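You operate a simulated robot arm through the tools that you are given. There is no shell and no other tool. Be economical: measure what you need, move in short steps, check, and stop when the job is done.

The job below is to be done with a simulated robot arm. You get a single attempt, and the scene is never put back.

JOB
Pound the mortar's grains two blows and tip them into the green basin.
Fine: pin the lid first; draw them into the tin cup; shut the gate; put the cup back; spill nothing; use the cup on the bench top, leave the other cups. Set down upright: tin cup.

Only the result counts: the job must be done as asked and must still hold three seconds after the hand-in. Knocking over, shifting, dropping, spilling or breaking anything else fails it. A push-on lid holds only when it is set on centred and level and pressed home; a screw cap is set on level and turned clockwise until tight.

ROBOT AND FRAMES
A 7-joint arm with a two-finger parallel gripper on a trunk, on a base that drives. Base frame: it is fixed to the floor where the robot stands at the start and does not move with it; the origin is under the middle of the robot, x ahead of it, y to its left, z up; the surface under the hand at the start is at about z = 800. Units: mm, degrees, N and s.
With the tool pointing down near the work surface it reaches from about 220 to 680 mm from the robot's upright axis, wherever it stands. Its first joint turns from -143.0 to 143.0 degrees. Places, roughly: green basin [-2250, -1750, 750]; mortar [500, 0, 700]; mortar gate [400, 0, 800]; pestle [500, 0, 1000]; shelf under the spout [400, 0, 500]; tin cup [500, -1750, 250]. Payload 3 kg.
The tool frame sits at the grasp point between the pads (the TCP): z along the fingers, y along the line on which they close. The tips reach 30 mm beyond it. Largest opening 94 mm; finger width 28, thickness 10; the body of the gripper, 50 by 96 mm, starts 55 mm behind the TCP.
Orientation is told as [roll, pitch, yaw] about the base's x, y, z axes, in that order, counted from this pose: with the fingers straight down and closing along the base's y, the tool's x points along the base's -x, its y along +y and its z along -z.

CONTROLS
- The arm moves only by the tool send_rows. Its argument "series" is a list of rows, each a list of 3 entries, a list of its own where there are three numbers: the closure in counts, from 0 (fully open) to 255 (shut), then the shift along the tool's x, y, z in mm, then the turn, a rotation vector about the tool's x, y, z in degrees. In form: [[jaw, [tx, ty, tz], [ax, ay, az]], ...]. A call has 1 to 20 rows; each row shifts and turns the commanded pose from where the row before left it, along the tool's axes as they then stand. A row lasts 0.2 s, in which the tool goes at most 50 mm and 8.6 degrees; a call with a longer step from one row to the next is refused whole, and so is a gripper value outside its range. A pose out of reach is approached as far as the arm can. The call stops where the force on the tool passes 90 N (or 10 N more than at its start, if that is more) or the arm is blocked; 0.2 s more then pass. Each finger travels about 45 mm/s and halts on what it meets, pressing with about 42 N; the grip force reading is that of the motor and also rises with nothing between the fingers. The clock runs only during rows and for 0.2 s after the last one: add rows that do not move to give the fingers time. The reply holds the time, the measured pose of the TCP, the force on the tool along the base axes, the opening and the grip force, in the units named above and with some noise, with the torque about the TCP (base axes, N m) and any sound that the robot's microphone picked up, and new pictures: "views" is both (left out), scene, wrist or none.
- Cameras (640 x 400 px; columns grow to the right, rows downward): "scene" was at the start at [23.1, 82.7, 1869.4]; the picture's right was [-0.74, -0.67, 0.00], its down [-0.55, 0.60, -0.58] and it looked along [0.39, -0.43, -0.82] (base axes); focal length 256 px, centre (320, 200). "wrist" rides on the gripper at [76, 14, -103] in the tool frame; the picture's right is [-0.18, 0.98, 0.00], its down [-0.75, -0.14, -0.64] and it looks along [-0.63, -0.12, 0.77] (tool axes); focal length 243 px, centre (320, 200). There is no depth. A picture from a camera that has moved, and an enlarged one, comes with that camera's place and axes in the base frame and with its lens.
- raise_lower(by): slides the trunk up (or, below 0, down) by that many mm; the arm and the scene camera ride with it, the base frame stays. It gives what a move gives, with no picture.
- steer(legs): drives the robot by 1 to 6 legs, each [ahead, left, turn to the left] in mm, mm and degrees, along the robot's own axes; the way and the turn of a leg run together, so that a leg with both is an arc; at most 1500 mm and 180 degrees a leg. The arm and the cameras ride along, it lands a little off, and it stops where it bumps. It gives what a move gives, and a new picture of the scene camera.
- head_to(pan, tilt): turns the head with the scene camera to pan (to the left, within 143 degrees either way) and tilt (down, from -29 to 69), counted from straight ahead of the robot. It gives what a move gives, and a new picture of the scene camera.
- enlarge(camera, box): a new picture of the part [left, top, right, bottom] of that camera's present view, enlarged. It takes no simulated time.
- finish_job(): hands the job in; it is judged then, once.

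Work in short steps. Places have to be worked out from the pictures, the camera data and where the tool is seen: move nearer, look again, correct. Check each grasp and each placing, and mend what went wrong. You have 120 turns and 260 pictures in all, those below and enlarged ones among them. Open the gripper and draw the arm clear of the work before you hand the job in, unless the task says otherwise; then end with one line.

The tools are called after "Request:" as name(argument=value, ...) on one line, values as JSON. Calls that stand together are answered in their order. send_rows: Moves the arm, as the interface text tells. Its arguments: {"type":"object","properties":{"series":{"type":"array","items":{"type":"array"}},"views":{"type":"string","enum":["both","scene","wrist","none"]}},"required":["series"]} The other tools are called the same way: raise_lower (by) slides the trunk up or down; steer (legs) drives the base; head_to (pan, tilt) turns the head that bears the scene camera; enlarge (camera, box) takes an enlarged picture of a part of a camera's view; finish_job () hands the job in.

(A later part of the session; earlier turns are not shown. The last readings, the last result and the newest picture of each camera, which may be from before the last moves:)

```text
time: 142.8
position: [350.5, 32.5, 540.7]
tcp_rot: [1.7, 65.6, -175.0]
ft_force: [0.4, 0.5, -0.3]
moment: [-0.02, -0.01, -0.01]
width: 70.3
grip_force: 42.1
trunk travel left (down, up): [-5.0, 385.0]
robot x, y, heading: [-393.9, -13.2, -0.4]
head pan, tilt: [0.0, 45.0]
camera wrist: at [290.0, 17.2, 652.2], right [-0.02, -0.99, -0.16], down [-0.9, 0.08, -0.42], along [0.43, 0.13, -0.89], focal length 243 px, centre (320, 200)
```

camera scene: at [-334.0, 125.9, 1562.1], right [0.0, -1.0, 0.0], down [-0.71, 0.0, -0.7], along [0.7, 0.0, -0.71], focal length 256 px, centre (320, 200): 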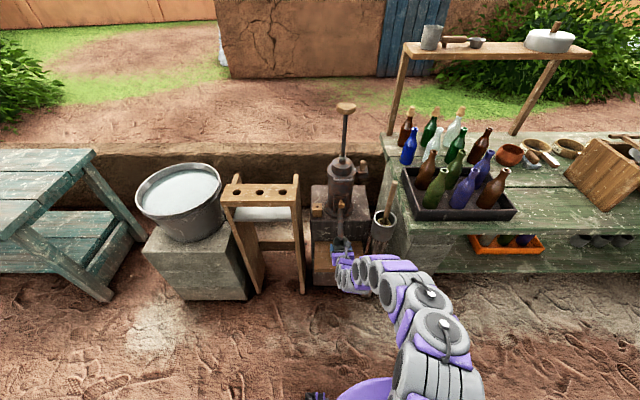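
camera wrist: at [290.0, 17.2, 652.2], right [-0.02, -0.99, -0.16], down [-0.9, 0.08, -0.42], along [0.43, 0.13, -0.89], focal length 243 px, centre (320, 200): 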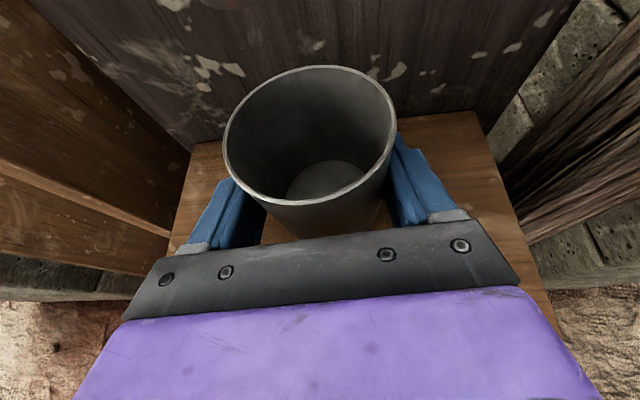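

Request:
send_rows(series=[[255, [-1.8, 0, 0.8], [0, 0, 0]], [255, [-1.8, 0, 0.8], [0, 0, 0]], [255, [-1.8, 0, 0.8], [0, 0, 0]], [255, [0, 0, 0], [0, 0, 0]]], views="none")

Request:
send_rows(series=[[255, [-1.8, 0, 0.8], [0, 0, 0]], [255, [-1.8, 0, 0.8], [0, 0, 0]], [255, [0, 0, 0], [0, 0, 0]]], views="none")

```text
time: 143.8
position: [350.6, 33.7, 534.5]
tcp_rot: [1.6, 65.6, -175.0]
ft_force: [-0.7, 0.2, -0.2]
moment: [0.01, 0.01, 0.0]
width: 70.3
grip_force: 42.2
trunk travel left (down, up): [-5.0, 385.0]
robot x, y, heading: [-388.9, -8.7, 0.1]
head pan, tilt: [0.0, 45.0]
```

```text
time: 144.6
position: [349.9, 32.9, 533.0]
tcp_rot: [1.6, 65.8, -174.9]
ft_force: [1.1, -1.7, 12.9]
moment: [0.29, -0.17, -0.09]
width: 70.3
grip_force: 42.5
trunk travel left (down, up): [-5.0, 385.0]
robot x, y, heading: [-394.3, -14.1, -0.1]
head pan, tilt: [0.0, 45.0]
```

Contact at z 533 (13 N). I open and check the cup stands.

Request:
send_rows(series=[[150, [0, 0, 0], [0, 0, 0]], [60, [0, 0, 0], [0, 0, 0]], [0, [0, 0, 0], [0, 0, 0]], [0, [0, 0, 0], [0, 0, 0]]], views="wrist")

```text
time: 145.6
position: [349.3, 34.1, 531.1]
tcp_rot: [1.7, 65.6, -174.9]
ft_force: [0.3, -0.2, 0.2]
moment: [0.01, 0.02, 0.0]
width: 93.8
grip_force: 0.1
trunk travel left (down, up): [-5.0, 385.0]
robot x, y, heading: [-393.6, -8.9, 0.1]
head pan, tilt: [0.0, 45.0]
camera wrist: at [290.0, 18.4, 642.4], right [-0.02, -0.99, -0.16], down [-0.9, 0.08, -0.42], along [0.43, 0.13, -0.89], focal length 243 px, centre (320, 200)
```

wrist: 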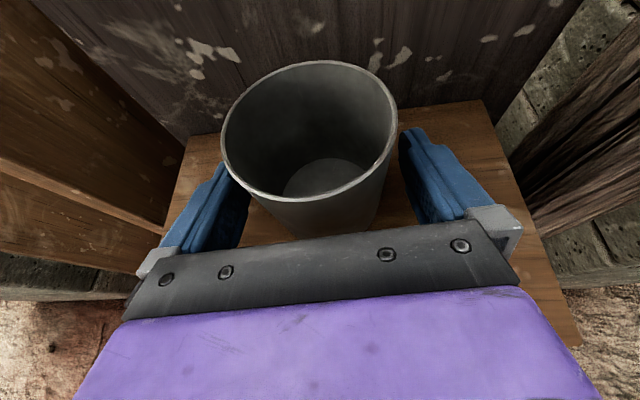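

The cup stands. I drive straight back to free the fingers.

Request:
steer(legs=[[-150, 0, 0]])

Request:
enlarge(camera="scene", box=[290, 160, 390, 270])

```text
time: 147.0
position: [200.3, 34.8, 530.8]
tcp_rot: [1.7, 65.6, -174.9]
ft_force: [-0.1, 1.0, -0.4]
moment: [-0.02, 0.01, -0.01]
width: 94.1
grip_force: 0.2
trunk travel left (down, up): [-5.0, 385.0]
robot x, y, heading: [-542.1, -11.3, 0.1]
head pan, tilt: [0.0, 45.0]
camera scene: at [-485.0, 130.0, 1561.8], right [0.0, -1.0, 0.0], down [-0.71, 0.0, -0.7], along [0.7, 0.0, -0.71], focal length 256 px, centre (320, 200)
```

scene: 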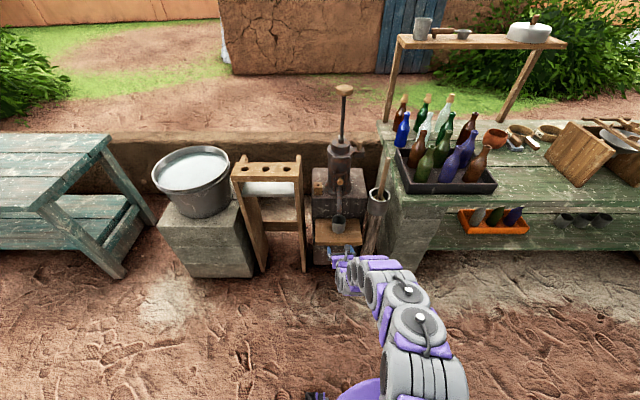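

```text
3.64 times, centred on (340, 215) of scene
camera zoom: at [-485.0, 130.0, 1561.8], right [0.0, -1.0, 0.0], down [-0.71, 0.0, -0.7], along [0.7, 0.0, -0.71], focal length 930 px, centre (247, 146)
```

zoom: 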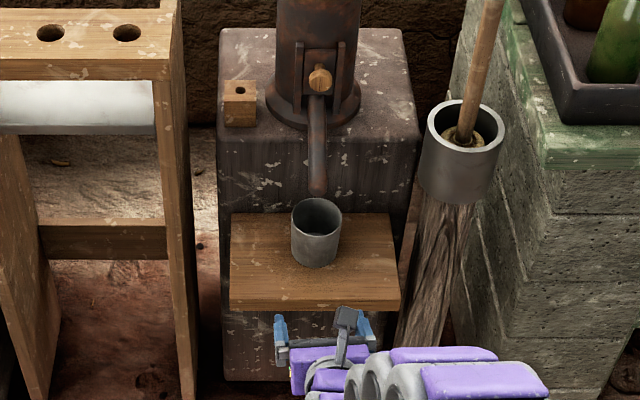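

The cup stands right below the spout. The gate knob is at about (423,37,775). I raise trunk and hand to its height and straighten the yaw, then drive nearer.

Request:
raise_lower(by=200)

Request:
send_rows(series=[[0, [25, 0, -11.5], [-2.3, 0, 1.05]], [0, [25, 0, -11.5], [-2.3, 0, 1.05]], [0, [20, 0, -9], [0, 0, 0]], [140, [0, 0, 0], [0, 0, 0]], [140, [0, 0, 0], [0, 0, 0]]], views="none")

Request:
steer(legs=[[140, 0, 0]])

Request:
send_rows(series=[[140, [0, 0, 0], [0, 0, 0]]], views="wrist")

```text
time: 149.2
position: [198.7, 33.6, 730.9]
tcp_rot: [1.7, 65.7, -174.9]
ft_force: [0.2, -0.3, -0.4]
moment: [0.0, -0.01, 0.02]
width: 94.0
grip_force: 0.1
trunk travel left (down, up): [-205.0, 185.0]
robot x, y, heading: [-539.6, -10.4, 0.2]
head pan, tilt: [0.0, 45.0]
```

```text
time: 150.4
position: [197.6, 36.1, 808.5]
tcp_rot: [1.6, 65.8, 179.9]
ft_force: [-0.1, 0.9, 0.0]
moment: [0.04, -0.01, 0.0]
width: 42.2
grip_force: 0.1
trunk travel left (down, up): [-205.0, 185.0]
robot x, y, heading: [-541.2, -14.6, 0.1]
head pan, tilt: [0.0, 45.0]
```

```text
time: 151.7
position: [341.7, 37.9, 808.6]
tcp_rot: [1.7, 65.6, -179.9]
ft_force: [0.3, -1.0, 0.7]
moment: [0.03, -0.01, -0.01]
width: 41.9
grip_force: 0.1
trunk travel left (down, up): [-205.0, 185.0]
robot x, y, heading: [-396.6, -16.0, 0.3]
head pan, tilt: [0.0, 45.0]
camera scene: at [-339.1, 130.3, 1761.7], right [0.0, -1.0, 0.0], down [-0.71, 0.0, -0.7], along [0.7, 0.0, -0.71], focal length 256 px, centre (320, 200)
```

scene: 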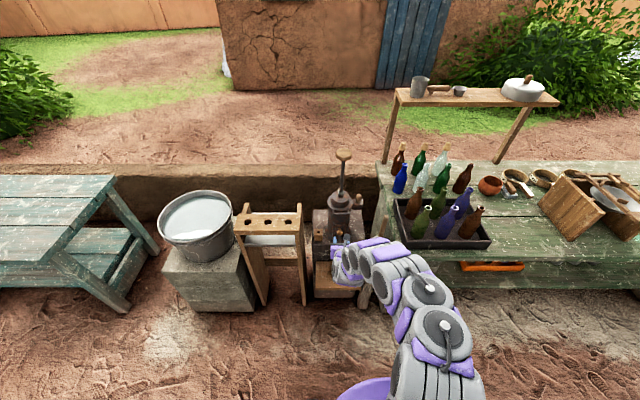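

```text
time: 152.1
position: [339.8, 35.7, 809.8]
tcp_rot: [1.7, 65.9, -179.9]
ft_force: [-0.2, 0.1, -0.2]
moment: [0.0, 0.01, 0.01]
width: 42.2
grip_force: 0.0
trunk travel left (down, up): [-205.0, 185.0]
robot x, y, heading: [-396.1, -9.6, 0.2]
head pan, tilt: [0.0, 45.0]
camera wrist: at [278.2, 26.9, 921.1], right [-0.1, -0.98, -0.16], down [-0.89, 0.16, -0.43], along [0.44, 0.1, -0.89], focal length 243 px, centre (320, 200)
```

wrist: 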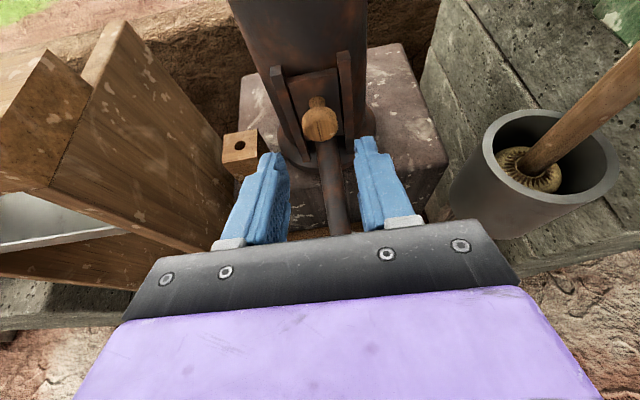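

Knob ≈(425,37,768). I advance along the finger direction most of the way and look.

Request:
send_rows(series=[[135, [-1, -0.5, 25], [0, 0, 0]], [135, [-1, -0.5, 25], [0, 0, 0]], [135, [0, 0, 8], [0, 0, 0]], [135, [0, 0, 0], [0, 0, 0]]], views="wrist")

Request:
enlarge(camera="wrist", box=[220, 90, 420, 240])

Request:
enlarge(camera="scene", box=[300, 190, 380, 270])

```text
time: 153.1
position: [393.3, 36.2, 785.3]
tcp_rot: [1.7, 65.9, -179.9]
ft_force: [-0.2, -0.5, -0.5]
moment: [0.0, 0.01, 0.01]
width: 44.5
grip_force: 0.1
trunk travel left (down, up): [-205.0, 185.0]
robot x, y, heading: [-395.4, -9.6, 0.2]
head pan, tilt: [0.0, 45.0]
camera wrist: at [330.6, 26.2, 896.8], right [-0.1, -0.98, -0.16], down [-0.89, 0.16, -0.43], along [0.45, 0.1, -0.89], focal length 243 px, centre (320, 200)
```

wrist: 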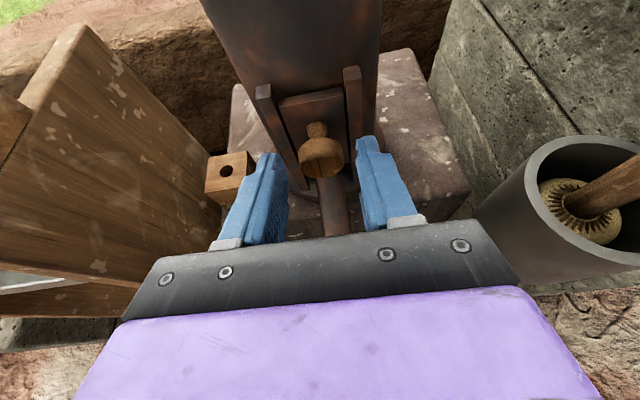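

```text
2.67 times, centred on (320, 165) of wrist
camera zoom: at [330.6, 26.2, 896.8], right [-0.1, -0.98, -0.16], down [-0.89, 0.16, -0.43], along [0.45, 0.1, -0.89], focal length 647 px, centre (320, 293)
```

zoom: 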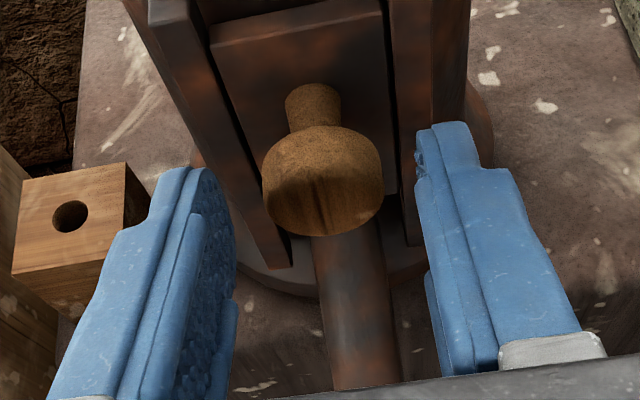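

```text
5.00 times, centred on (340, 230) of scene
camera zoom: at [-340.4, 130.3, 1761.8], right [0.0, -1.0, 0.0], down [-0.71, 0.0, -0.7], along [0.7, 0.0, -0.71], focal length 1278 px, centre (220, 50)
```

zoom: 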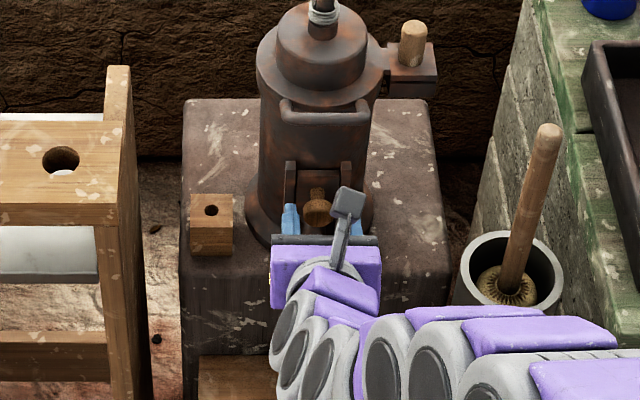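

Fingers straddle the knob; I advance 14 mm more and close.

Request:
send_rows(series=[[135, [-3, 0, 14], [0, 0, 0]], [255, [0, 0, 0], [0, 0, 0]], [255, [0, 0, 0], [0, 0, 0]], [255, [0, 0, 0], [0, 0, 0]], [255, [0, 0, 0], [0, 0, 0]]], views="wrist")

Request:
enlarge(camera="wrist", box=[220, 90, 420, 240])

```text
time: 154.3
position: [403.8, 35.7, 776.5]
tcp_rot: [1.6, 65.9, -179.9]
ft_force: [0.9, -2.3, -2.7]
moment: [-0.01, 0.37, -0.01]
width: 28.7
grip_force: 45.0
trunk travel left (down, up): [-205.0, 185.0]
robot x, y, heading: [-394.2, -11.7, 0.1]
head pan, tilt: [0.0, 45.0]
camera wrist: at [343.2, 26.0, 887.5], right [-0.1, -0.98, -0.16], down [-0.89, 0.16, -0.43], along [0.44, 0.1, -0.89], focal length 243 px, centre (320, 200)
```

wrist: 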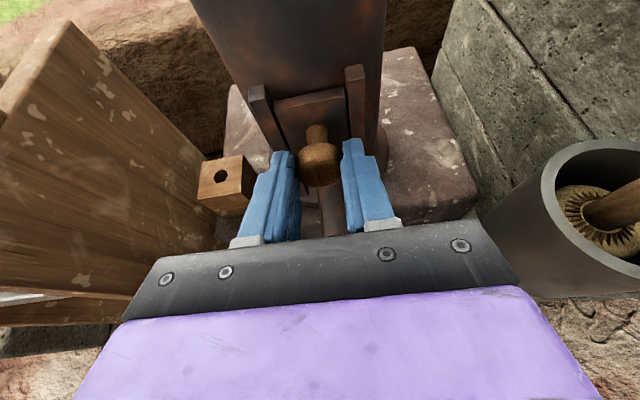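

```text
2.67 times, centred on (320, 165) of wrist
camera zoom: at [343.2, 26.0, 887.5], right [-0.1, -0.98, -0.16], down [-0.89, 0.16, -0.43], along [0.44, 0.1, -0.89], focal length 647 px, centre (320, 293)
```

zoom: 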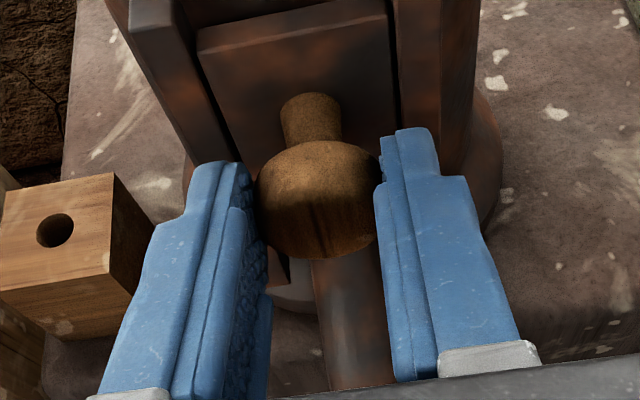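

The knob head is gripped (29 mm). I pull the gate straight up 18 mm.

Request:
send_rows(series=[[255, [5.5, 0, -2.5], [0, 0, 0]], [255, [5.5, 0, -2.5], [0, 0, 0]], [255, [5.5, 0, -2.5], [0, 0, 0]], [255, [0, 0, 0], [0, 0, 0]]], views="wrist")

Request:
enlarge(camera="wrist", box=[220, 90, 420, 240])

Request:
enlarge(camera="scene", box=[300, 190, 400, 330])

```text
time: 155.3
position: [405.4, 36.9, 793.0]
tcp_rot: [1.6, 66.0, -179.9]
ft_force: [6.7, 0.7, -2.9]
moment: [0.04, -0.05, -0.04]
width: 29.0
grip_force: 44.9
trunk travel left (down, up): [-205.0, 185.0]
robot x, y, heading: [-396.9, -10.5, 0.2]
head pan, tilt: [0.0, 45.0]
camera wrist: at [342.9, 26.1, 905.6], right [-0.1, -0.98, -0.16], down [-0.89, 0.16, -0.43], along [0.45, 0.1, -0.89], focal length 243 px, centre (320, 200)
```

wrist: 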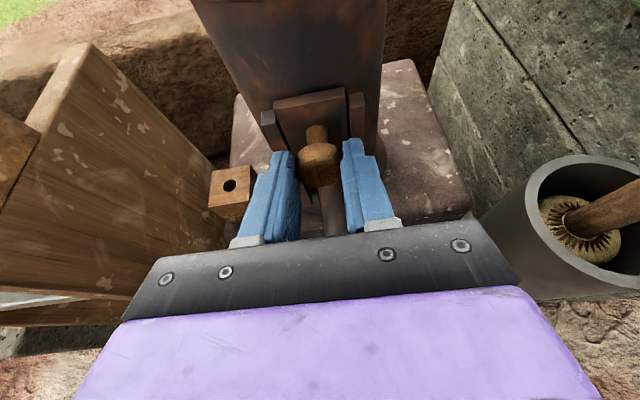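

```text
2.67 times, centred on (320, 165) of wrist
camera zoom: at [342.9, 26.1, 905.6], right [-0.1, -0.98, -0.16], down [-0.89, 0.16, -0.43], along [0.45, 0.1, -0.89], focal length 647 px, centre (320, 293)
```

zoom: 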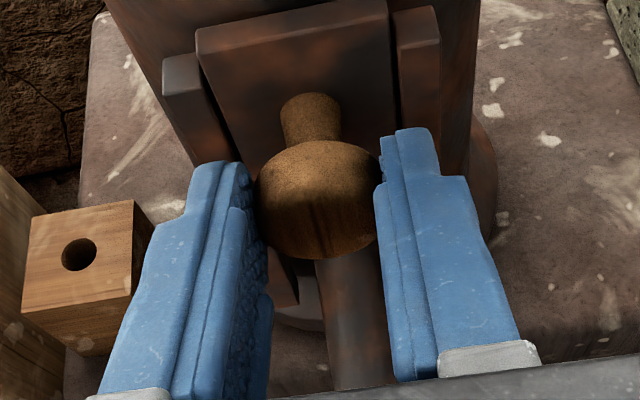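

```text
2.86 times, centred on (350, 260) of scene
camera zoom: at [-338.6, 131.0, 1761.6], right [0.0, -1.0, 0.0], down [-0.71, 0.0, -0.7], along [0.7, 0.0, -0.71], focal length 730 px, centre (234, 29)
```

zoom: 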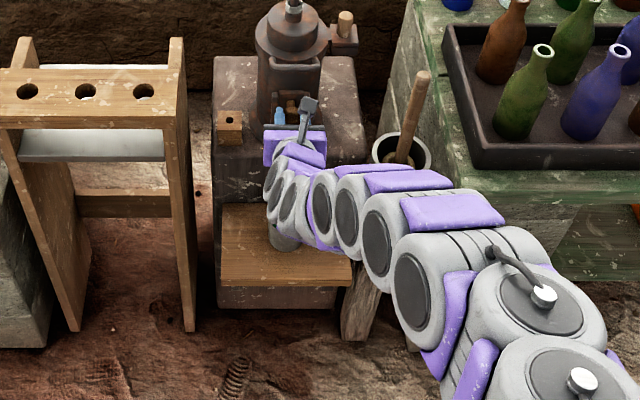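

The gate slides with the knob. I pull 22 mm further and let the grains run.

Request:
send_rows(series=[[255, [5, 0, -2.3], [0, 0, 0]], [255, [5, 0, -2.3], [0, 0, 0]], [255, [5, 0, -2.3], [0, 0, 0]], [255, [5, 0, -2.3], [0, 0, 0]], [255, [0, 0, 0], [0, 0, 0]], [255, [0, 0, 0], [0, 0, 0]], [255, [0, 0, 0], [0, 0, 0]], [255, [0, 0, 0], [0, 0, 0]], [255, [0, 0, 0], [0, 0, 0]], [255, [0, 0, 0], [0, 0, 0]], [255, [0, 0, 0], [0, 0, 0]], [255, [0, 0, 0], [0, 0, 0]]], views="wrist")

Request:
enlarge(camera="scene", box=[320, 250, 380, 310])

```text
time: 157.9
position: [402.6, 36.1, 812.6]
tcp_rot: [1.8, 65.6, -179.9]
ft_force: [11.6, -1.5, -31.0]
moment: [0.0, 0.77, -0.03]
width: 28.9
grip_force: 45.2
trunk travel left (down, up): [-205.0, 185.0]
robot x, y, heading: [-394.6, -12.6, 0.2]
head pan, tilt: [0.0, 45.0]
camera wrist: at [342.1, 26.1, 924.3], right [-0.1, -0.98, -0.16], down [-0.89, 0.16, -0.42], along [0.44, 0.1, -0.89], focal length 243 px, centre (320, 200)
```

wrist: 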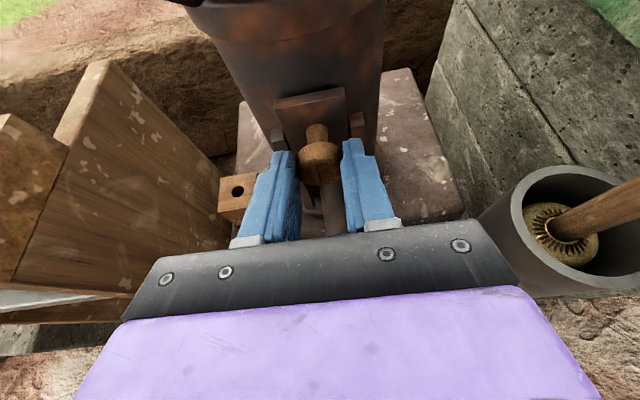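

```text
6.67 times, centred on (350, 280) of scene
camera zoom: at [-330.7, 130.6, 1761.2], right [0.0, -1.0, 0.0], down [-0.71, 0.0, -0.7], along [0.7, 0.0, -0.71], focal length 1705 px, centre (120, -333)
```

zoom: 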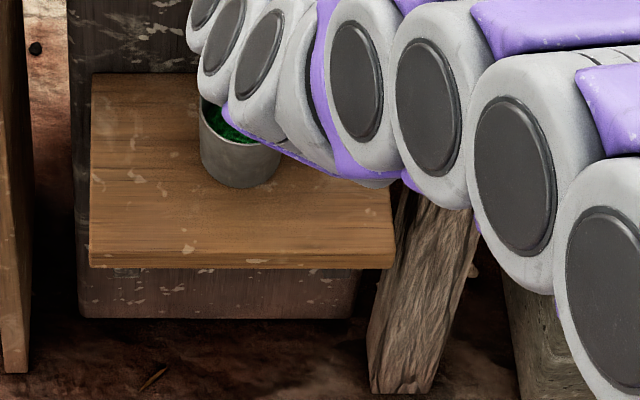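

The gate is at its top stop and green grains fill the cup. I check briefly whether they still run.

Request:
send_rows(series=[[255, [-1.5, 0, 0.7], [0, 0, 0]]], views="none")

Request:
enlarge(camera="scene", box=[330, 255, 360, 285])

```text
time: 158.3
position: [402.0, 35.7, 813.4]
tcp_rot: [1.6, 65.9, -179.9]
ft_force: [0.5, -1.6, -27.9]
moment: [0.07, 1.15, -0.09]
width: 28.7
grip_force: 44.7
trunk travel left (down, up): [-205.0, 185.0]
robot x, y, heading: [-398.9, -11.9, 0.2]
head pan, tilt: [0.0, 45.0]
```

```text
13.33 times, centred on (345, 270) of scene
camera zoom: at [-333.7, 130.1, 1761.4], right [0.0, -1.0, 0.0], down [-0.71, 0.0, -0.7], along [0.7, 0.0, -0.71], focal length 3409 px, centre (-13, -733)
```

zoom: 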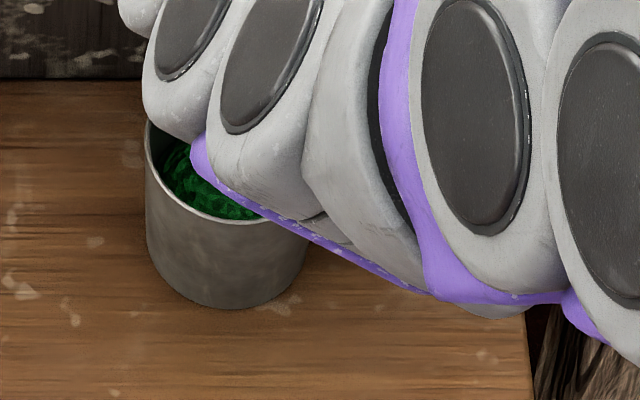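

Request:
send_rows(series=[[255, [0, 0, 0], [0, 0, 0]], [255, [0, 0, 0], [0, 0, 0]], [255, [0, 0, 0], [0, 0, 0]]], views="none")

Request:
enlarge(camera="scene", box=[330, 255, 360, 285])

```text
time: 159.1
position: [403.0, 36.3, 812.5]
tcp_rot: [1.7, 65.8, -180.0]
ft_force: [-3.9, -0.2, -24.5]
moment: [0.01, 0.85, 0.0]
width: 28.5
grip_force: 44.6
trunk travel left (down, up): [-205.0, 185.0]
robot x, y, heading: [-394.9, -12.0, 0.1]
head pan, tilt: [0.0, 45.0]
```

```text
13.33 times, centred on (345, 270) of scene
camera zoom: at [-335.1, 130.6, 1761.4], right [0.0, -1.0, 0.0], down [-0.71, 0.0, -0.7], along [0.7, 0.0, -0.71], focal length 3409 px, centre (-13, -733)
```

zoom: 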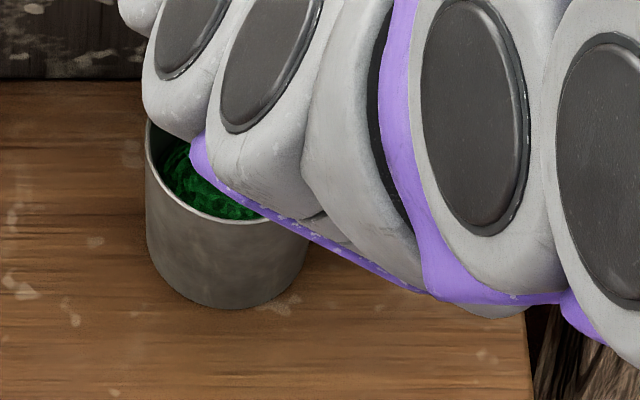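

The level is steady: the flow has ended. I wait one more second, then push the gate down shut.

Request:
send_rows(series=[[255, [0, 0, 0], [0, 0, 0]], [255, [0, 0, 0], [0, 0, 0]], [255, [0, 0, 0], [0, 0, 0]], [255, [0, 0, 0], [0, 0, 0]], [255, [0, 0, 0], [0, 0, 0]], [255, [-5, 0, 2.3], [0, 0, 0]], [255, [-5, 0, 2.3], [0, 0, 0]], [255, [-5, 0, 2.3], [0, 0, 0]], [255, [-5, 0, 2.3], [0, 0, 0]], [255, [-5, 0, 2.3], [0, 0, 0]], [255, [-5, 0, 2.3], [0, 0, 0]], [255, [-3.5, 0, 1.6], [0, 0, 0]], [255, [-2, 0, 0.9], [0, 0, 0]], [255, [0, 0, 0], [0, 0, 0]]], views="wrist")

Request:
enlarge(camera="wrist", box=[220, 90, 420, 240])

```text
time: 162.1
position: [403.4, 35.8, 776.1]
tcp_rot: [1.6, 66.1, -179.9]
ft_force: [-12.1, 0.1, 10.2]
moment: [-0.04, 0.09, -0.12]
width: 28.6
grip_force: 44.7
trunk travel left (down, up): [-205.0, 185.0]
robot x, y, heading: [-397.4, -9.9, 0.3]
head pan, tilt: [0.0, 45.0]
camera wrist: at [341.5, 26.1, 888.1], right [-0.1, -0.98, -0.16], down [-0.89, 0.16, -0.43], along [0.45, 0.1, -0.89], focal length 243 px, centre (320, 200)
```

wrist: 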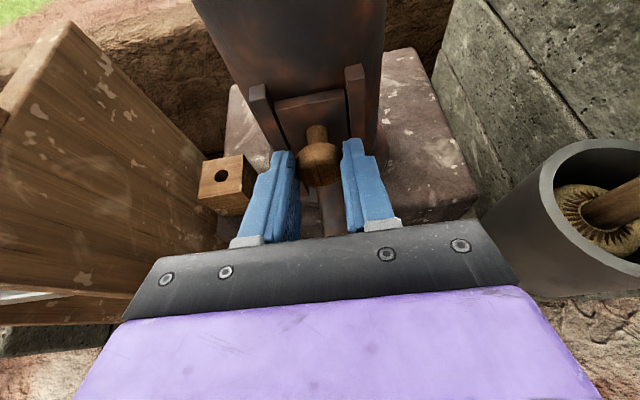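

```text
2.67 times, centred on (320, 165) of wrist
camera zoom: at [341.5, 26.1, 888.1], right [-0.1, -0.98, -0.16], down [-0.89, 0.16, -0.43], along [0.45, 0.1, -0.89], focal length 647 px, centre (320, 293)
```

zoom: 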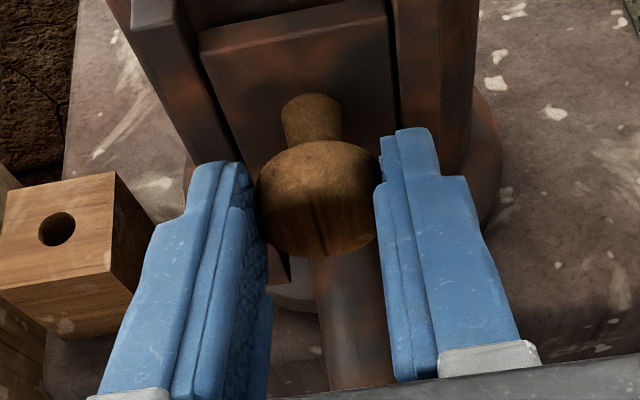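

Back at the starting height. I press 3 mm more to be sure it is shut, then release and back off.

Request:
send_rows(series=[[255, [-1.4, 0, 0.6], [0, 0, 0]], [255, [-1.4, 0, 0.6], [0, 0, 0]]], views="none")

Request:
send_rows(series=[[255, [2.5, 0, -1.1], [0, 0, 0]], [150, [0, 0, 0], [0, 0, 0]], [135, [0, 0, 0], [0, 0, 0]], [135, [0, 0, 0], [0, 0, 0]], [135, [0, 0, -15], [0, 0, 0]], [135, [0, 0, -30], [0, 0, 0]], [135, [0, 0, -30], [0, 0, 0]], [0, [0, 0, 0], [0, 0, 0]], [0, [0, 0, 0], [0, 0, 0]]], views="wrist")

```text
time: 162.7
position: [403.8, 37.2, 774.9]
tcp_rot: [1.7, 66.3, -179.8]
ft_force: [-9.9, 1.3, 23.4]
moment: [-0.07, -0.09, -0.11]
width: 28.4
grip_force: 45.0
trunk travel left (down, up): [-205.0, 185.0]
robot x, y, heading: [-396.2, -11.0, -0.1]
head pan, tilt: [0.0, 45.0]
```

```text
time: 164.7
position: [334.9, 38.0, 805.5]
tcp_rot: [1.7, 65.9, -180.0]
ft_force: [-0.3, -0.3, 1.5]
moment: [-0.03, -0.04, 0.01]
width: 94.1
grip_force: 0.0
trunk travel left (down, up): [-205.0, 185.0]
robot x, y, heading: [-396.0, -12.1, 0.4]
head pan, tilt: [0.0, 45.0]
camera wrist: at [273.4, 28.0, 917.9], right [-0.1, -0.98, -0.16], down [-0.89, 0.16, -0.43], along [0.45, 0.1, -0.89], focal length 243 px, centre (320, 200)
```

wrist: 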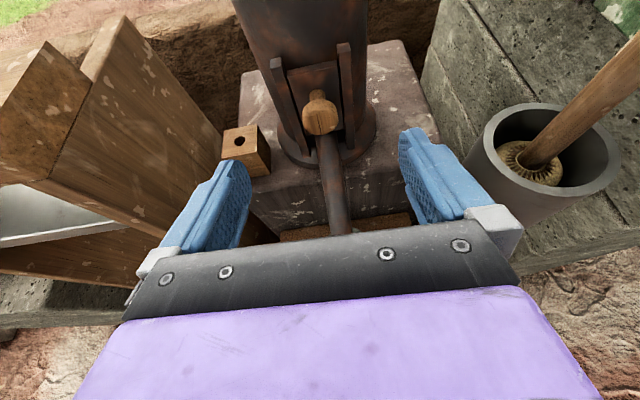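

Gate shut, knob released. I back off 140 mm, lower the hand and trunk to cup height.

Request:
steer(legs=[[-150, 0, 0]])

Request:
raise_lower(by=-200)

Request:
send_rows(series=[[0, [-25, 0, 11.5], [0, 0, 0]], [0, [-25, 0, 11.5], [0, 0, 0]], [0, [-14, 0, 6.5], [0, 0, 0]], [0, [0, 0, 0], [0, 0, 0]]])

Request:
enlarge(camera="scene", box=[290, 160, 390, 270])

```text
time: 166.1
position: [184.0, 37.5, 807.1]
tcp_rot: [1.6, 65.9, -180.0]
ft_force: [1.0, 0.4, -0.4]
moment: [-0.01, -0.02, -0.01]
width: 94.2
grip_force: 0.1
trunk travel left (down, up): [-205.0, 185.0]
robot x, y, heading: [-545.4, -12.3, 0.2]
head pan, tilt: [0.0, 45.0]
camera scene: at [-493.5, 129.4, 1761.9], right [0.0, -1.0, 0.0], down [-0.71, 0.0, -0.71], along [0.71, 0.0, -0.71], focal length 256 px, centre (320, 200)
```

scene: 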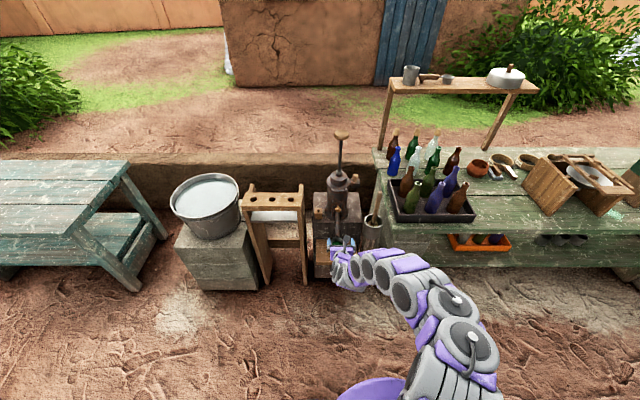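

```text
time: 168.3
position: [183.2, 38.2, 608.0]
tcp_rot: [1.6, 66.0, -179.9]
ft_force: [-0.1, -0.5, -0.3]
moment: [0.01, 0.01, -0.01]
width: 94.0
grip_force: 0.1
trunk travel left (down, up): [-5.0, 385.0]
robot x, y, heading: [-550.0, -12.7, 0.7]
head pan, tilt: [0.0, 45.0]
```

```text
time: 169.3
position: [182.6, 37.6, 536.2]
tcp_rot: [1.7, 66.1, -179.9]
ft_force: [-0.1, -0.9, 0.2]
moment: [0.02, 0.02, 0.03]
width: 94.0
grip_force: 0.1
trunk travel left (down, up): [-5.0, 385.0]
robot x, y, heading: [-546.7, -7.2, 0.3]
head pan, tilt: [0.0, 45.0]
camera scene: at [-492.4, 130.1, 1561.8], right [0.0, -1.0, 0.0], down [-0.71, 0.0, -0.7], along [0.7, 0.0, -0.71], focal length 256 px, centre (320, 200)
camera wrist: at [120.9, 27.0, 648.9], right [-0.1, -0.98, -0.16], down [-0.89, 0.16, -0.43], along [0.45, 0.1, -0.89], focal length 243 px, centre (320, 200)
```

scene: 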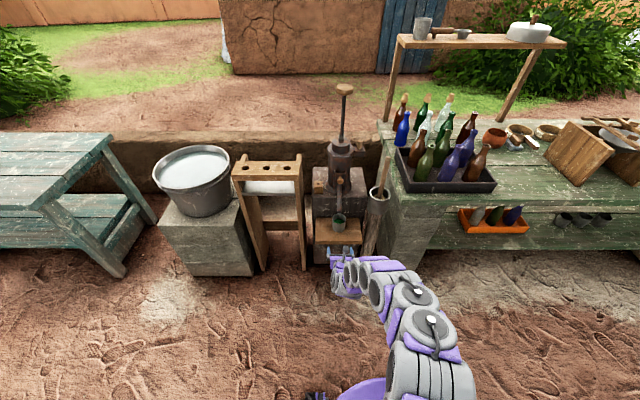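
wrist: 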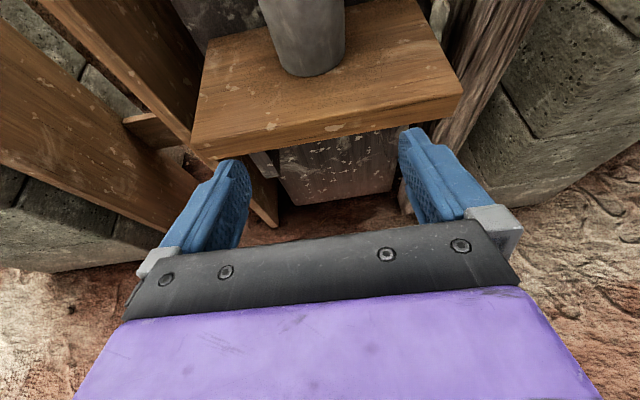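

```text
3.64 times, centred on (340, 215) of scene
camera zoom: at [-492.4, 130.1, 1561.8], right [0.0, -1.0, 0.0], down [-0.71, 0.0, -0.7], along [0.7, 0.0, -0.71], focal length 930 px, centre (247, 146)
```

zoom: 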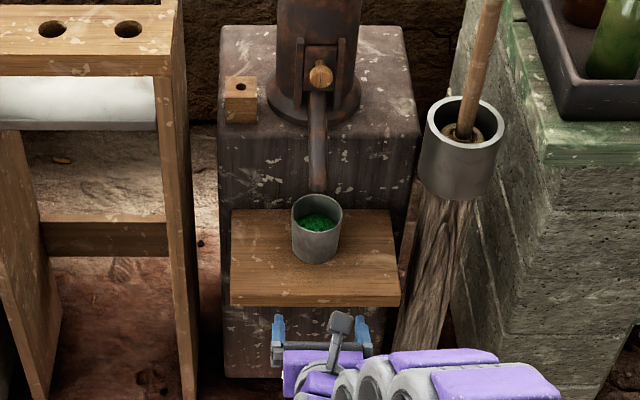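

No spill; the cup holds the grains and stands at about (357,38). I drive 110 mm ahead and look.

Request:
steer(legs=[[105, 0, 0]])

Request:
send_rows(series=[[0, [0, 0, 0], [0, 0, 0]]], views="wrist")

```text
time: 170.4
position: [285.7, 37.7, 538.2]
tcp_rot: [1.6, 66.0, -179.9]
ft_force: [0.8, 0.2, 0.9]
moment: [-0.01, 0.0, -0.03]
width: 93.9
grip_force: 0.1
trunk travel left (down, up): [-5.0, 385.0]
robot x, y, heading: [-445.5, -10.4, 0.1]
head pan, tilt: [0.0, 45.0]
camera scene: at [-389.7, 130.1, 1561.8], right [0.0, -1.0, 0.0], down [-0.71, 0.0, -0.7], along [0.7, 0.0, -0.71], focal length 256 px, centre (320, 200)
```

scene: 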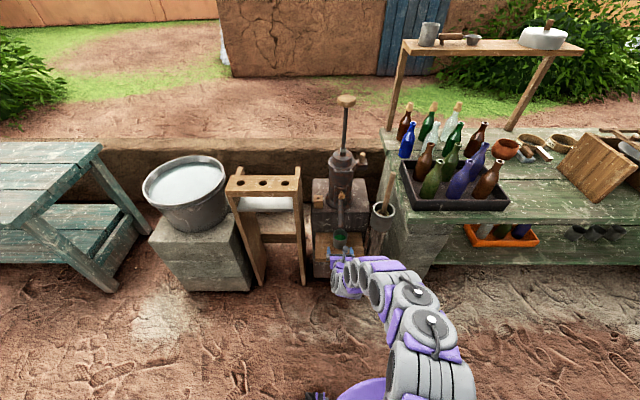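

```text
time: 170.8
position: [285.2, 38.2, 539.2]
tcp_rot: [1.7, 66.1, -179.8]
ft_force: [-0.3, -0.7, 0.2]
moment: [0.0, 0.05, -0.02]
width: 94.0
grip_force: 0.0
trunk travel left (down, up): [-5.0, 385.0]
robot x, y, heading: [-446.9, -10.6, 0.1]
head pan, tilt: [0.0, 45.0]
camera wrist: at [222.3, 27.8, 650.5], right [-0.1, -0.98, -0.16], down [-0.89, 0.16, -0.43], along [0.45, 0.1, -0.89], focal length 243 px, centre (320, 200)
```

wrist: 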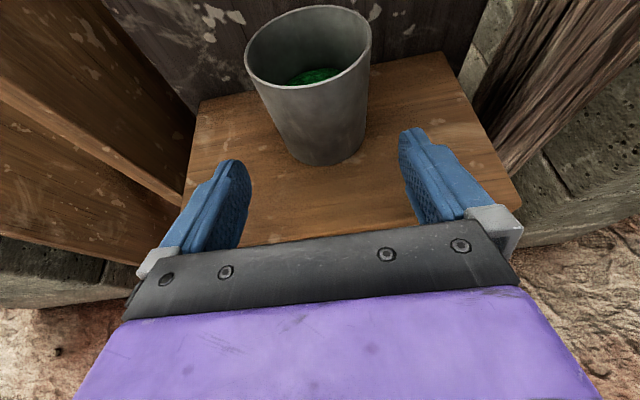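

Aligned in y. I drive the last 68 mm so the fingers straddle the cup.

Request:
steer(legs=[[67, 0, 0]])

Request:
send_rows(series=[[0, [0, 0, 0], [0, 0, 0]]], views="wrist")

```text
time: 171.8
position: [352.8, 36.9, 539.6]
tcp_rot: [1.7, 66.1, -180.0]
ft_force: [0.0, 0.2, -0.4]
moment: [0.02, -0.02, -0.04]
width: 94.0
grip_force: 0.0
trunk travel left (down, up): [-5.0, 385.0]
robot x, y, heading: [-377.1, -13.2, 0.1]
head pan, tilt: [0.0, 45.0]
camera scene: at [-320.6, 130.5, 1561.8], right [0.0, -1.0, 0.0], down [-0.71, 0.0, -0.7], along [0.7, 0.0, -0.71], focal length 256 px, centre (320, 200)
```

scene: 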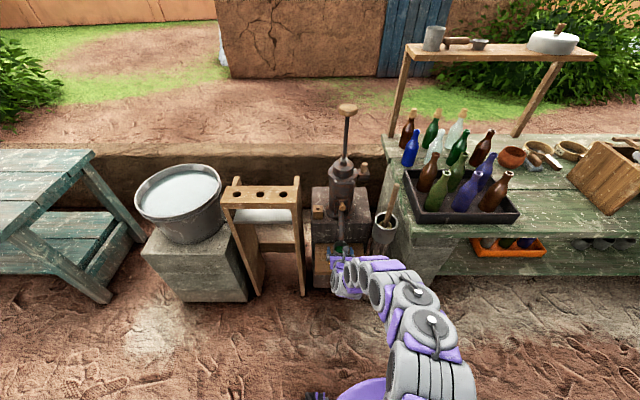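

```text
time: 172.2
position: [352.6, 38.0, 540.2]
tcp_rot: [1.7, 66.3, -179.9]
ft_force: [0.1, 0.4, -0.5]
moment: [-0.05, 0.05, -0.01]
width: 94.0
grip_force: 0.0
trunk travel left (down, up): [-5.0, 385.0]
robot x, y, heading: [-376.5, -11.7, 0.2]
head pan, tilt: [0.0, 45.0]
camera wrist: at [289.9, 27.3, 651.8], right [-0.1, -0.98, -0.16], down [-0.89, 0.16, -0.43], along [0.45, 0.1, -0.89], focal length 243 px, centre (320, 200)
```

wrist: 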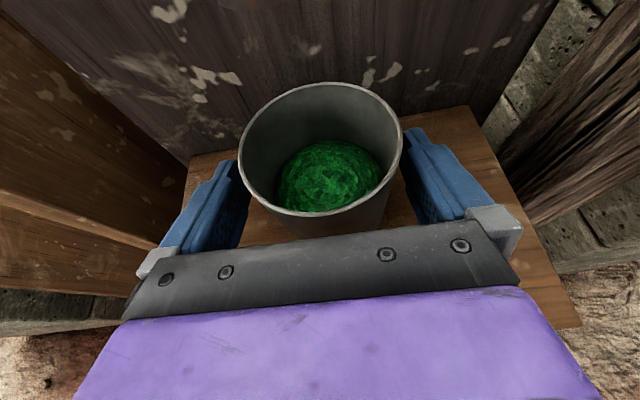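

Centred. I close on the cup, then lift slightly.

Request:
send_rows(series=[[255, [0, 0, 0], [0, 0, 0]], [255, [0, 0, 0], [0, 0, 0]], [255, [0, 0, 0], [0, 0, 0]], [255, [0, 0, 0], [0, 0, 0]], [255, [4.5, 0, -2], [0, 0, 0]], [255, [4.5, 0, -2], [0, 0, 0]], [255, [0, 0, 0], [0, 0, 0]]], views="wrist")

```text
time: 173.8
position: [352.3, 37.6, 551.6]
tcp_rot: [1.7, 66.2, -179.8]
ft_force: [-0.6, 0.2, -1.6]
moment: [0.02, -0.01, 0.0]
width: 70.4
grip_force: 42.6
trunk travel left (down, up): [-5.0, 385.0]
robot x, y, heading: [-375.6, -10.8, 0.1]
head pan, tilt: [0.0, 45.0]
camera wrist: at [289.8, 27.8, 661.2], right [-0.1, -0.98, -0.16], down [-0.89, 0.16, -0.43], along [0.45, 0.1, -0.89], focal length 243 px, centre (320, 200)
```

wrist: 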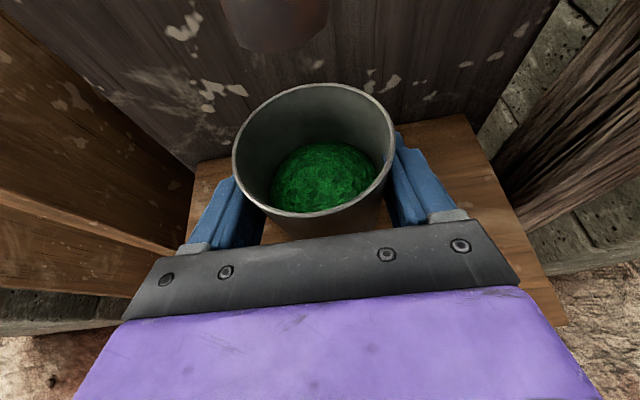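

The cup is held with grains well below the rim. I drive straight back out, raise the trunk, and turn toward the basin.

Request:
steer(legs=[[-520, 0, 0]])

Request:
raise_lower(by=320)

Request:
send_rows(series=[[255, [30, 0, -13], [0, 0, 0]], [255, [30, 0, -13], [0, 0, 0]], [255, [30, 0, -13], [0, 0, 0]], [255, [30, 0, -13], [0, 0, 0]], [255, [0, 0, 0], [0, 0, 0]]], views="wrist")

```text
time: 176.8
position: [-158.5, 35.7, 550.2]
tcp_rot: [1.7, 66.2, 179.9]
ft_force: [0.1, 0.8, -1.4]
moment: [0.01, -0.01, 0.0]
width: 70.0
grip_force: 41.6
trunk travel left (down, up): [-5.0, 385.0]
robot x, y, heading: [-886.8, -11.4, -0.2]
head pan, tilt: [0.0, 45.0]
camera scene: at [-830.0, 129.8, 1561.8], right [0.0, -1.0, 0.0], down [-0.71, 0.0, -0.7], along [0.7, 0.0, -0.71], focal length 256 px, centre (320, 200)
```

scene: 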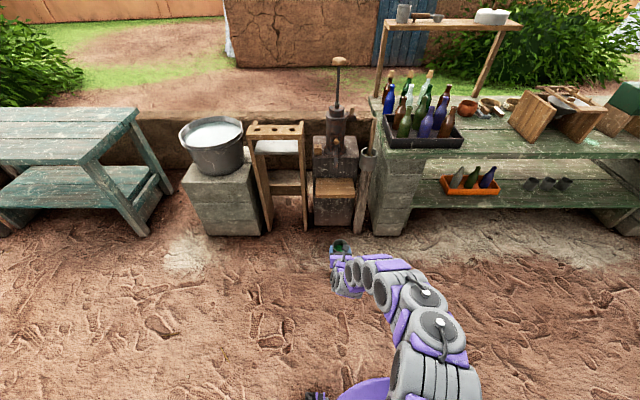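

```text
time: 180.0
position: [-158.7, 34.4, 872.1]
tcp_rot: [1.8, 66.3, 180.0]
ft_force: [0.1, 0.1, -3.0]
moment: [0.04, 0.01, -0.03]
width: 69.9
grip_force: 41.8
trunk travel left (down, up): [-325.0, 65.0]
robot x, y, heading: [-887.1, -8.7, 0.2]
head pan, tilt: [0.0, 45.0]
```

```text
time: 181.2
position: [-158.1, 36.8, 1003.0]
tcp_rot: [1.7, 66.4, 179.9]
ft_force: [0.5, 0.1, -1.1]
moment: [0.0, 0.0, -0.03]
width: 69.6
grip_force: 42.0
trunk travel left (down, up): [-325.0, 65.0]
robot x, y, heading: [-884.4, -9.3, 0.1]
head pan, tilt: [0.0, 45.0]
camera wrist: at [-221.1, 26.6, 1113.7], right [-0.1, -0.98, -0.16], down [-0.89, 0.16, -0.43], along [0.45, 0.09, -0.89], focal length 243 px, centre (320, 200)
```

wrist: 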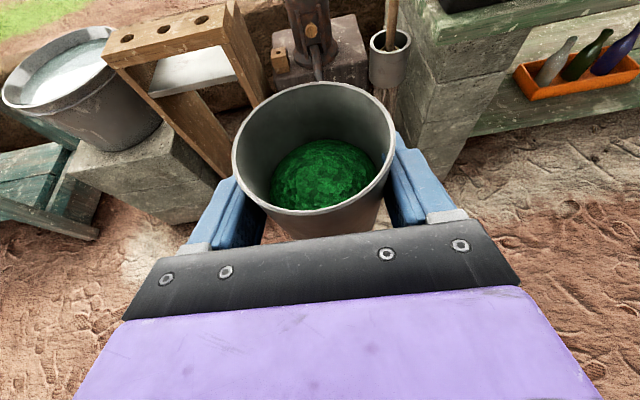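

Grains are safe. I turn the robot 180° (to the right) and look ahead.

Request:
steer(legs=[[0, 0, -60], [0, 0, -60], [0, 0, -60]])

Request:
head_to(pan=40, tilt=30)

```text
time: 189.6
position: [-1614.5, -48.4, 1002.7]
tcp_rot: [1.9, 66.4, -1.0]
ft_force: [0.5, 0.4, -2.4]
moment: [0.03, -0.05, 0.0]
width: 69.2
grip_force: 42.3
trunk travel left (down, up): [-325.0, 65.0]
robot x, y, heading: [-889.0, -13.2, 179.1]
head pan, tilt: [0.0, 45.0]
camera scene: at [-945.7, -151.8, 1881.7], right [0.02, 1.0, 0.0], down [0.71, -0.01, -0.7], along [-0.7, 0.01, -0.71], focal length 256 px, centre (320, 200)
```

scene: 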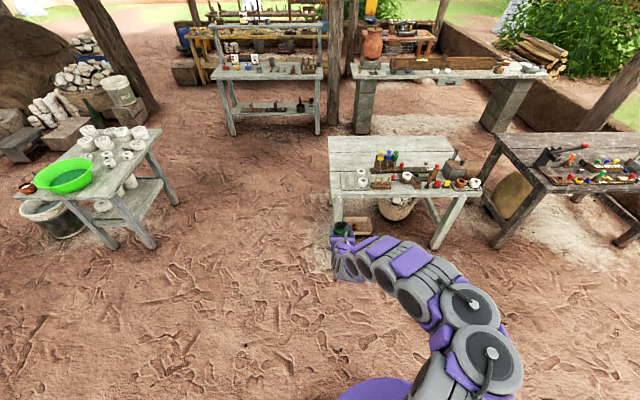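

```text
time: 190.6
position: [-1613.5, -46.7, 1004.8]
tcp_rot: [1.7, 66.5, -0.9]
ft_force: [0.6, -1.1, -2.1]
moment: [0.0, -0.05, -0.01]
width: 69.1
grip_force: 42.4
trunk travel left (down, up): [-325.0, 65.0]
robot x, y, heading: [-885.1, -6.3, 179.2]
head pan, tilt: [40.0, 30.0]
camera scene: at [-934.6, -209.1, 1904.4], right [-0.63, 0.78, 0.0], down [0.39, 0.32, -0.86], along [-0.67, -0.55, -0.5], focal length 256 px, centre (320, 200)
```

scene: 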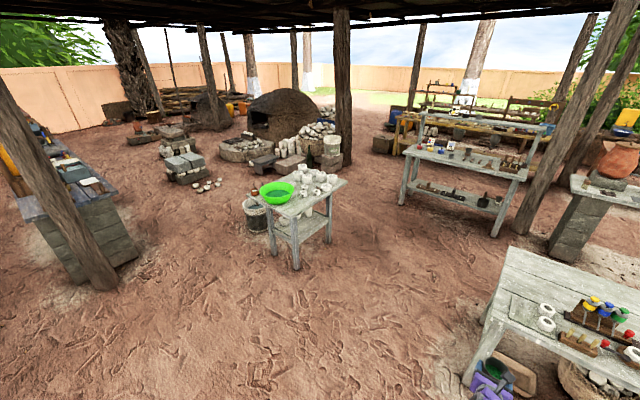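

The basin centre is about (-2266,-1795). I drive there keeping the heading, stopping short.

Request:
steer(legs=[[150, 890, 0.4], [250, 890, 0.4]])

Request:
head_to(pan=0, tilt=50)

Request:
send_rows(series=[[255, [0, 0, 0], [0, 0, 0]]], views="wrist")

```text
time: 199.8
position: [-2051.2, -1796.8, 1005.1]
tcp_rot: [1.3, 66.6, -2.4]
ft_force: [-0.6, 1.3, -2.1]
moment: [-0.03, -0.02, 0.03]
width: 68.7
grip_force: 42.2
trunk travel left (down, up): [-325.0, 65.0]
robot x, y, heading: [-1327.6, -1777.2, 178.3]
head pan, tilt: [40.0, 30.0]
camera scene: at [-1376.6, -1963.4, 1905.4], right [-0.62, 0.79, -0.01], down [0.4, 0.3, -0.87], along [-0.68, -0.54, -0.5], focal length 256 px, centre (320, 200)
```

scene: 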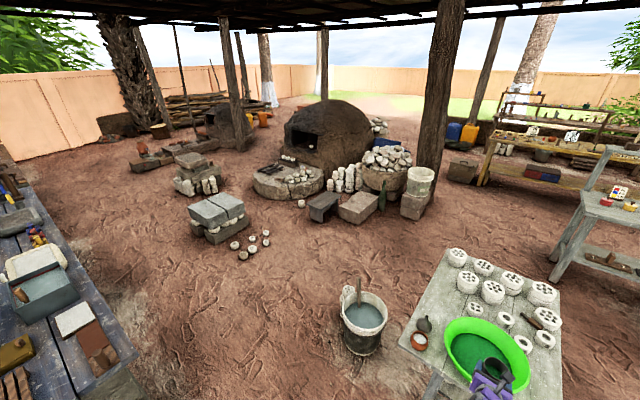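

```text
time: 200.9
position: [-2050.9, -1806.1, 1005.8]
tcp_rot: [2.3, 66.6, -1.4]
ft_force: [-0.2, 0.0, -2.1]
moment: [0.01, -0.04, 0.01]
width: 68.8
grip_force: 41.4
trunk travel left (down, up): [-325.0, 65.0]
robot x, y, heading: [-1326.3, -1775.7, 178.4]
head pan, tilt: [0.0, 50.0]
camera scene: at [-1382.7, -1920.2, 1874.6], right [0.03, 1.0, 0.0], down [0.77, -0.02, -0.64], along [-0.64, 0.02, -0.77], focal length 256 px, centre (320, 200)
```

scene: 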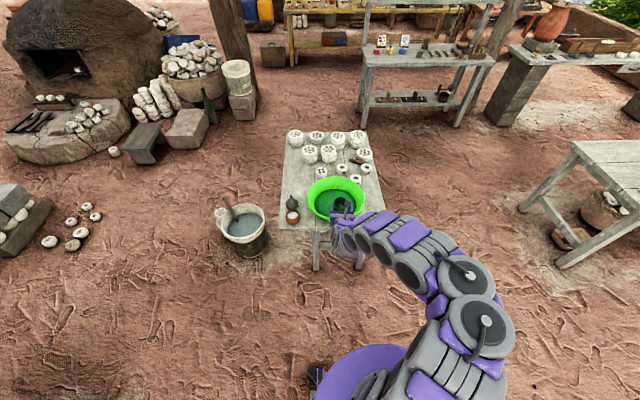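

```text
time: 201.3
position: [-2051.2, -1799.8, 1005.3]
tcp_rot: [1.7, 66.7, -2.0]
ft_force: [0.7, 0.1, -2.2]
moment: [0.0, -0.04, 0.0]
width: 68.8
grip_force: 42.1
trunk travel left (down, up): [-325.0, 65.0]
robot x, y, heading: [-1329.1, -1773.8, 178.3]
head pan, tilt: [0.0, 50.0]
camera wrist: at [-1985.1, -1789.1, 1116.2], right [0.13, 0.98, -0.16], down [0.88, -0.19, -0.44], along [-0.46, -0.08, -0.88], focal length 243 px, centre (320, 200)
```

wrist: 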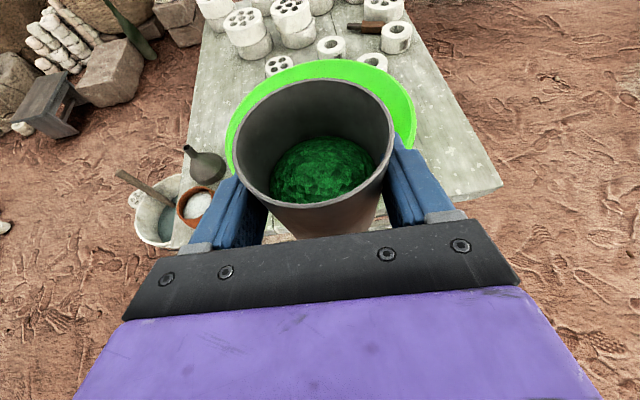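

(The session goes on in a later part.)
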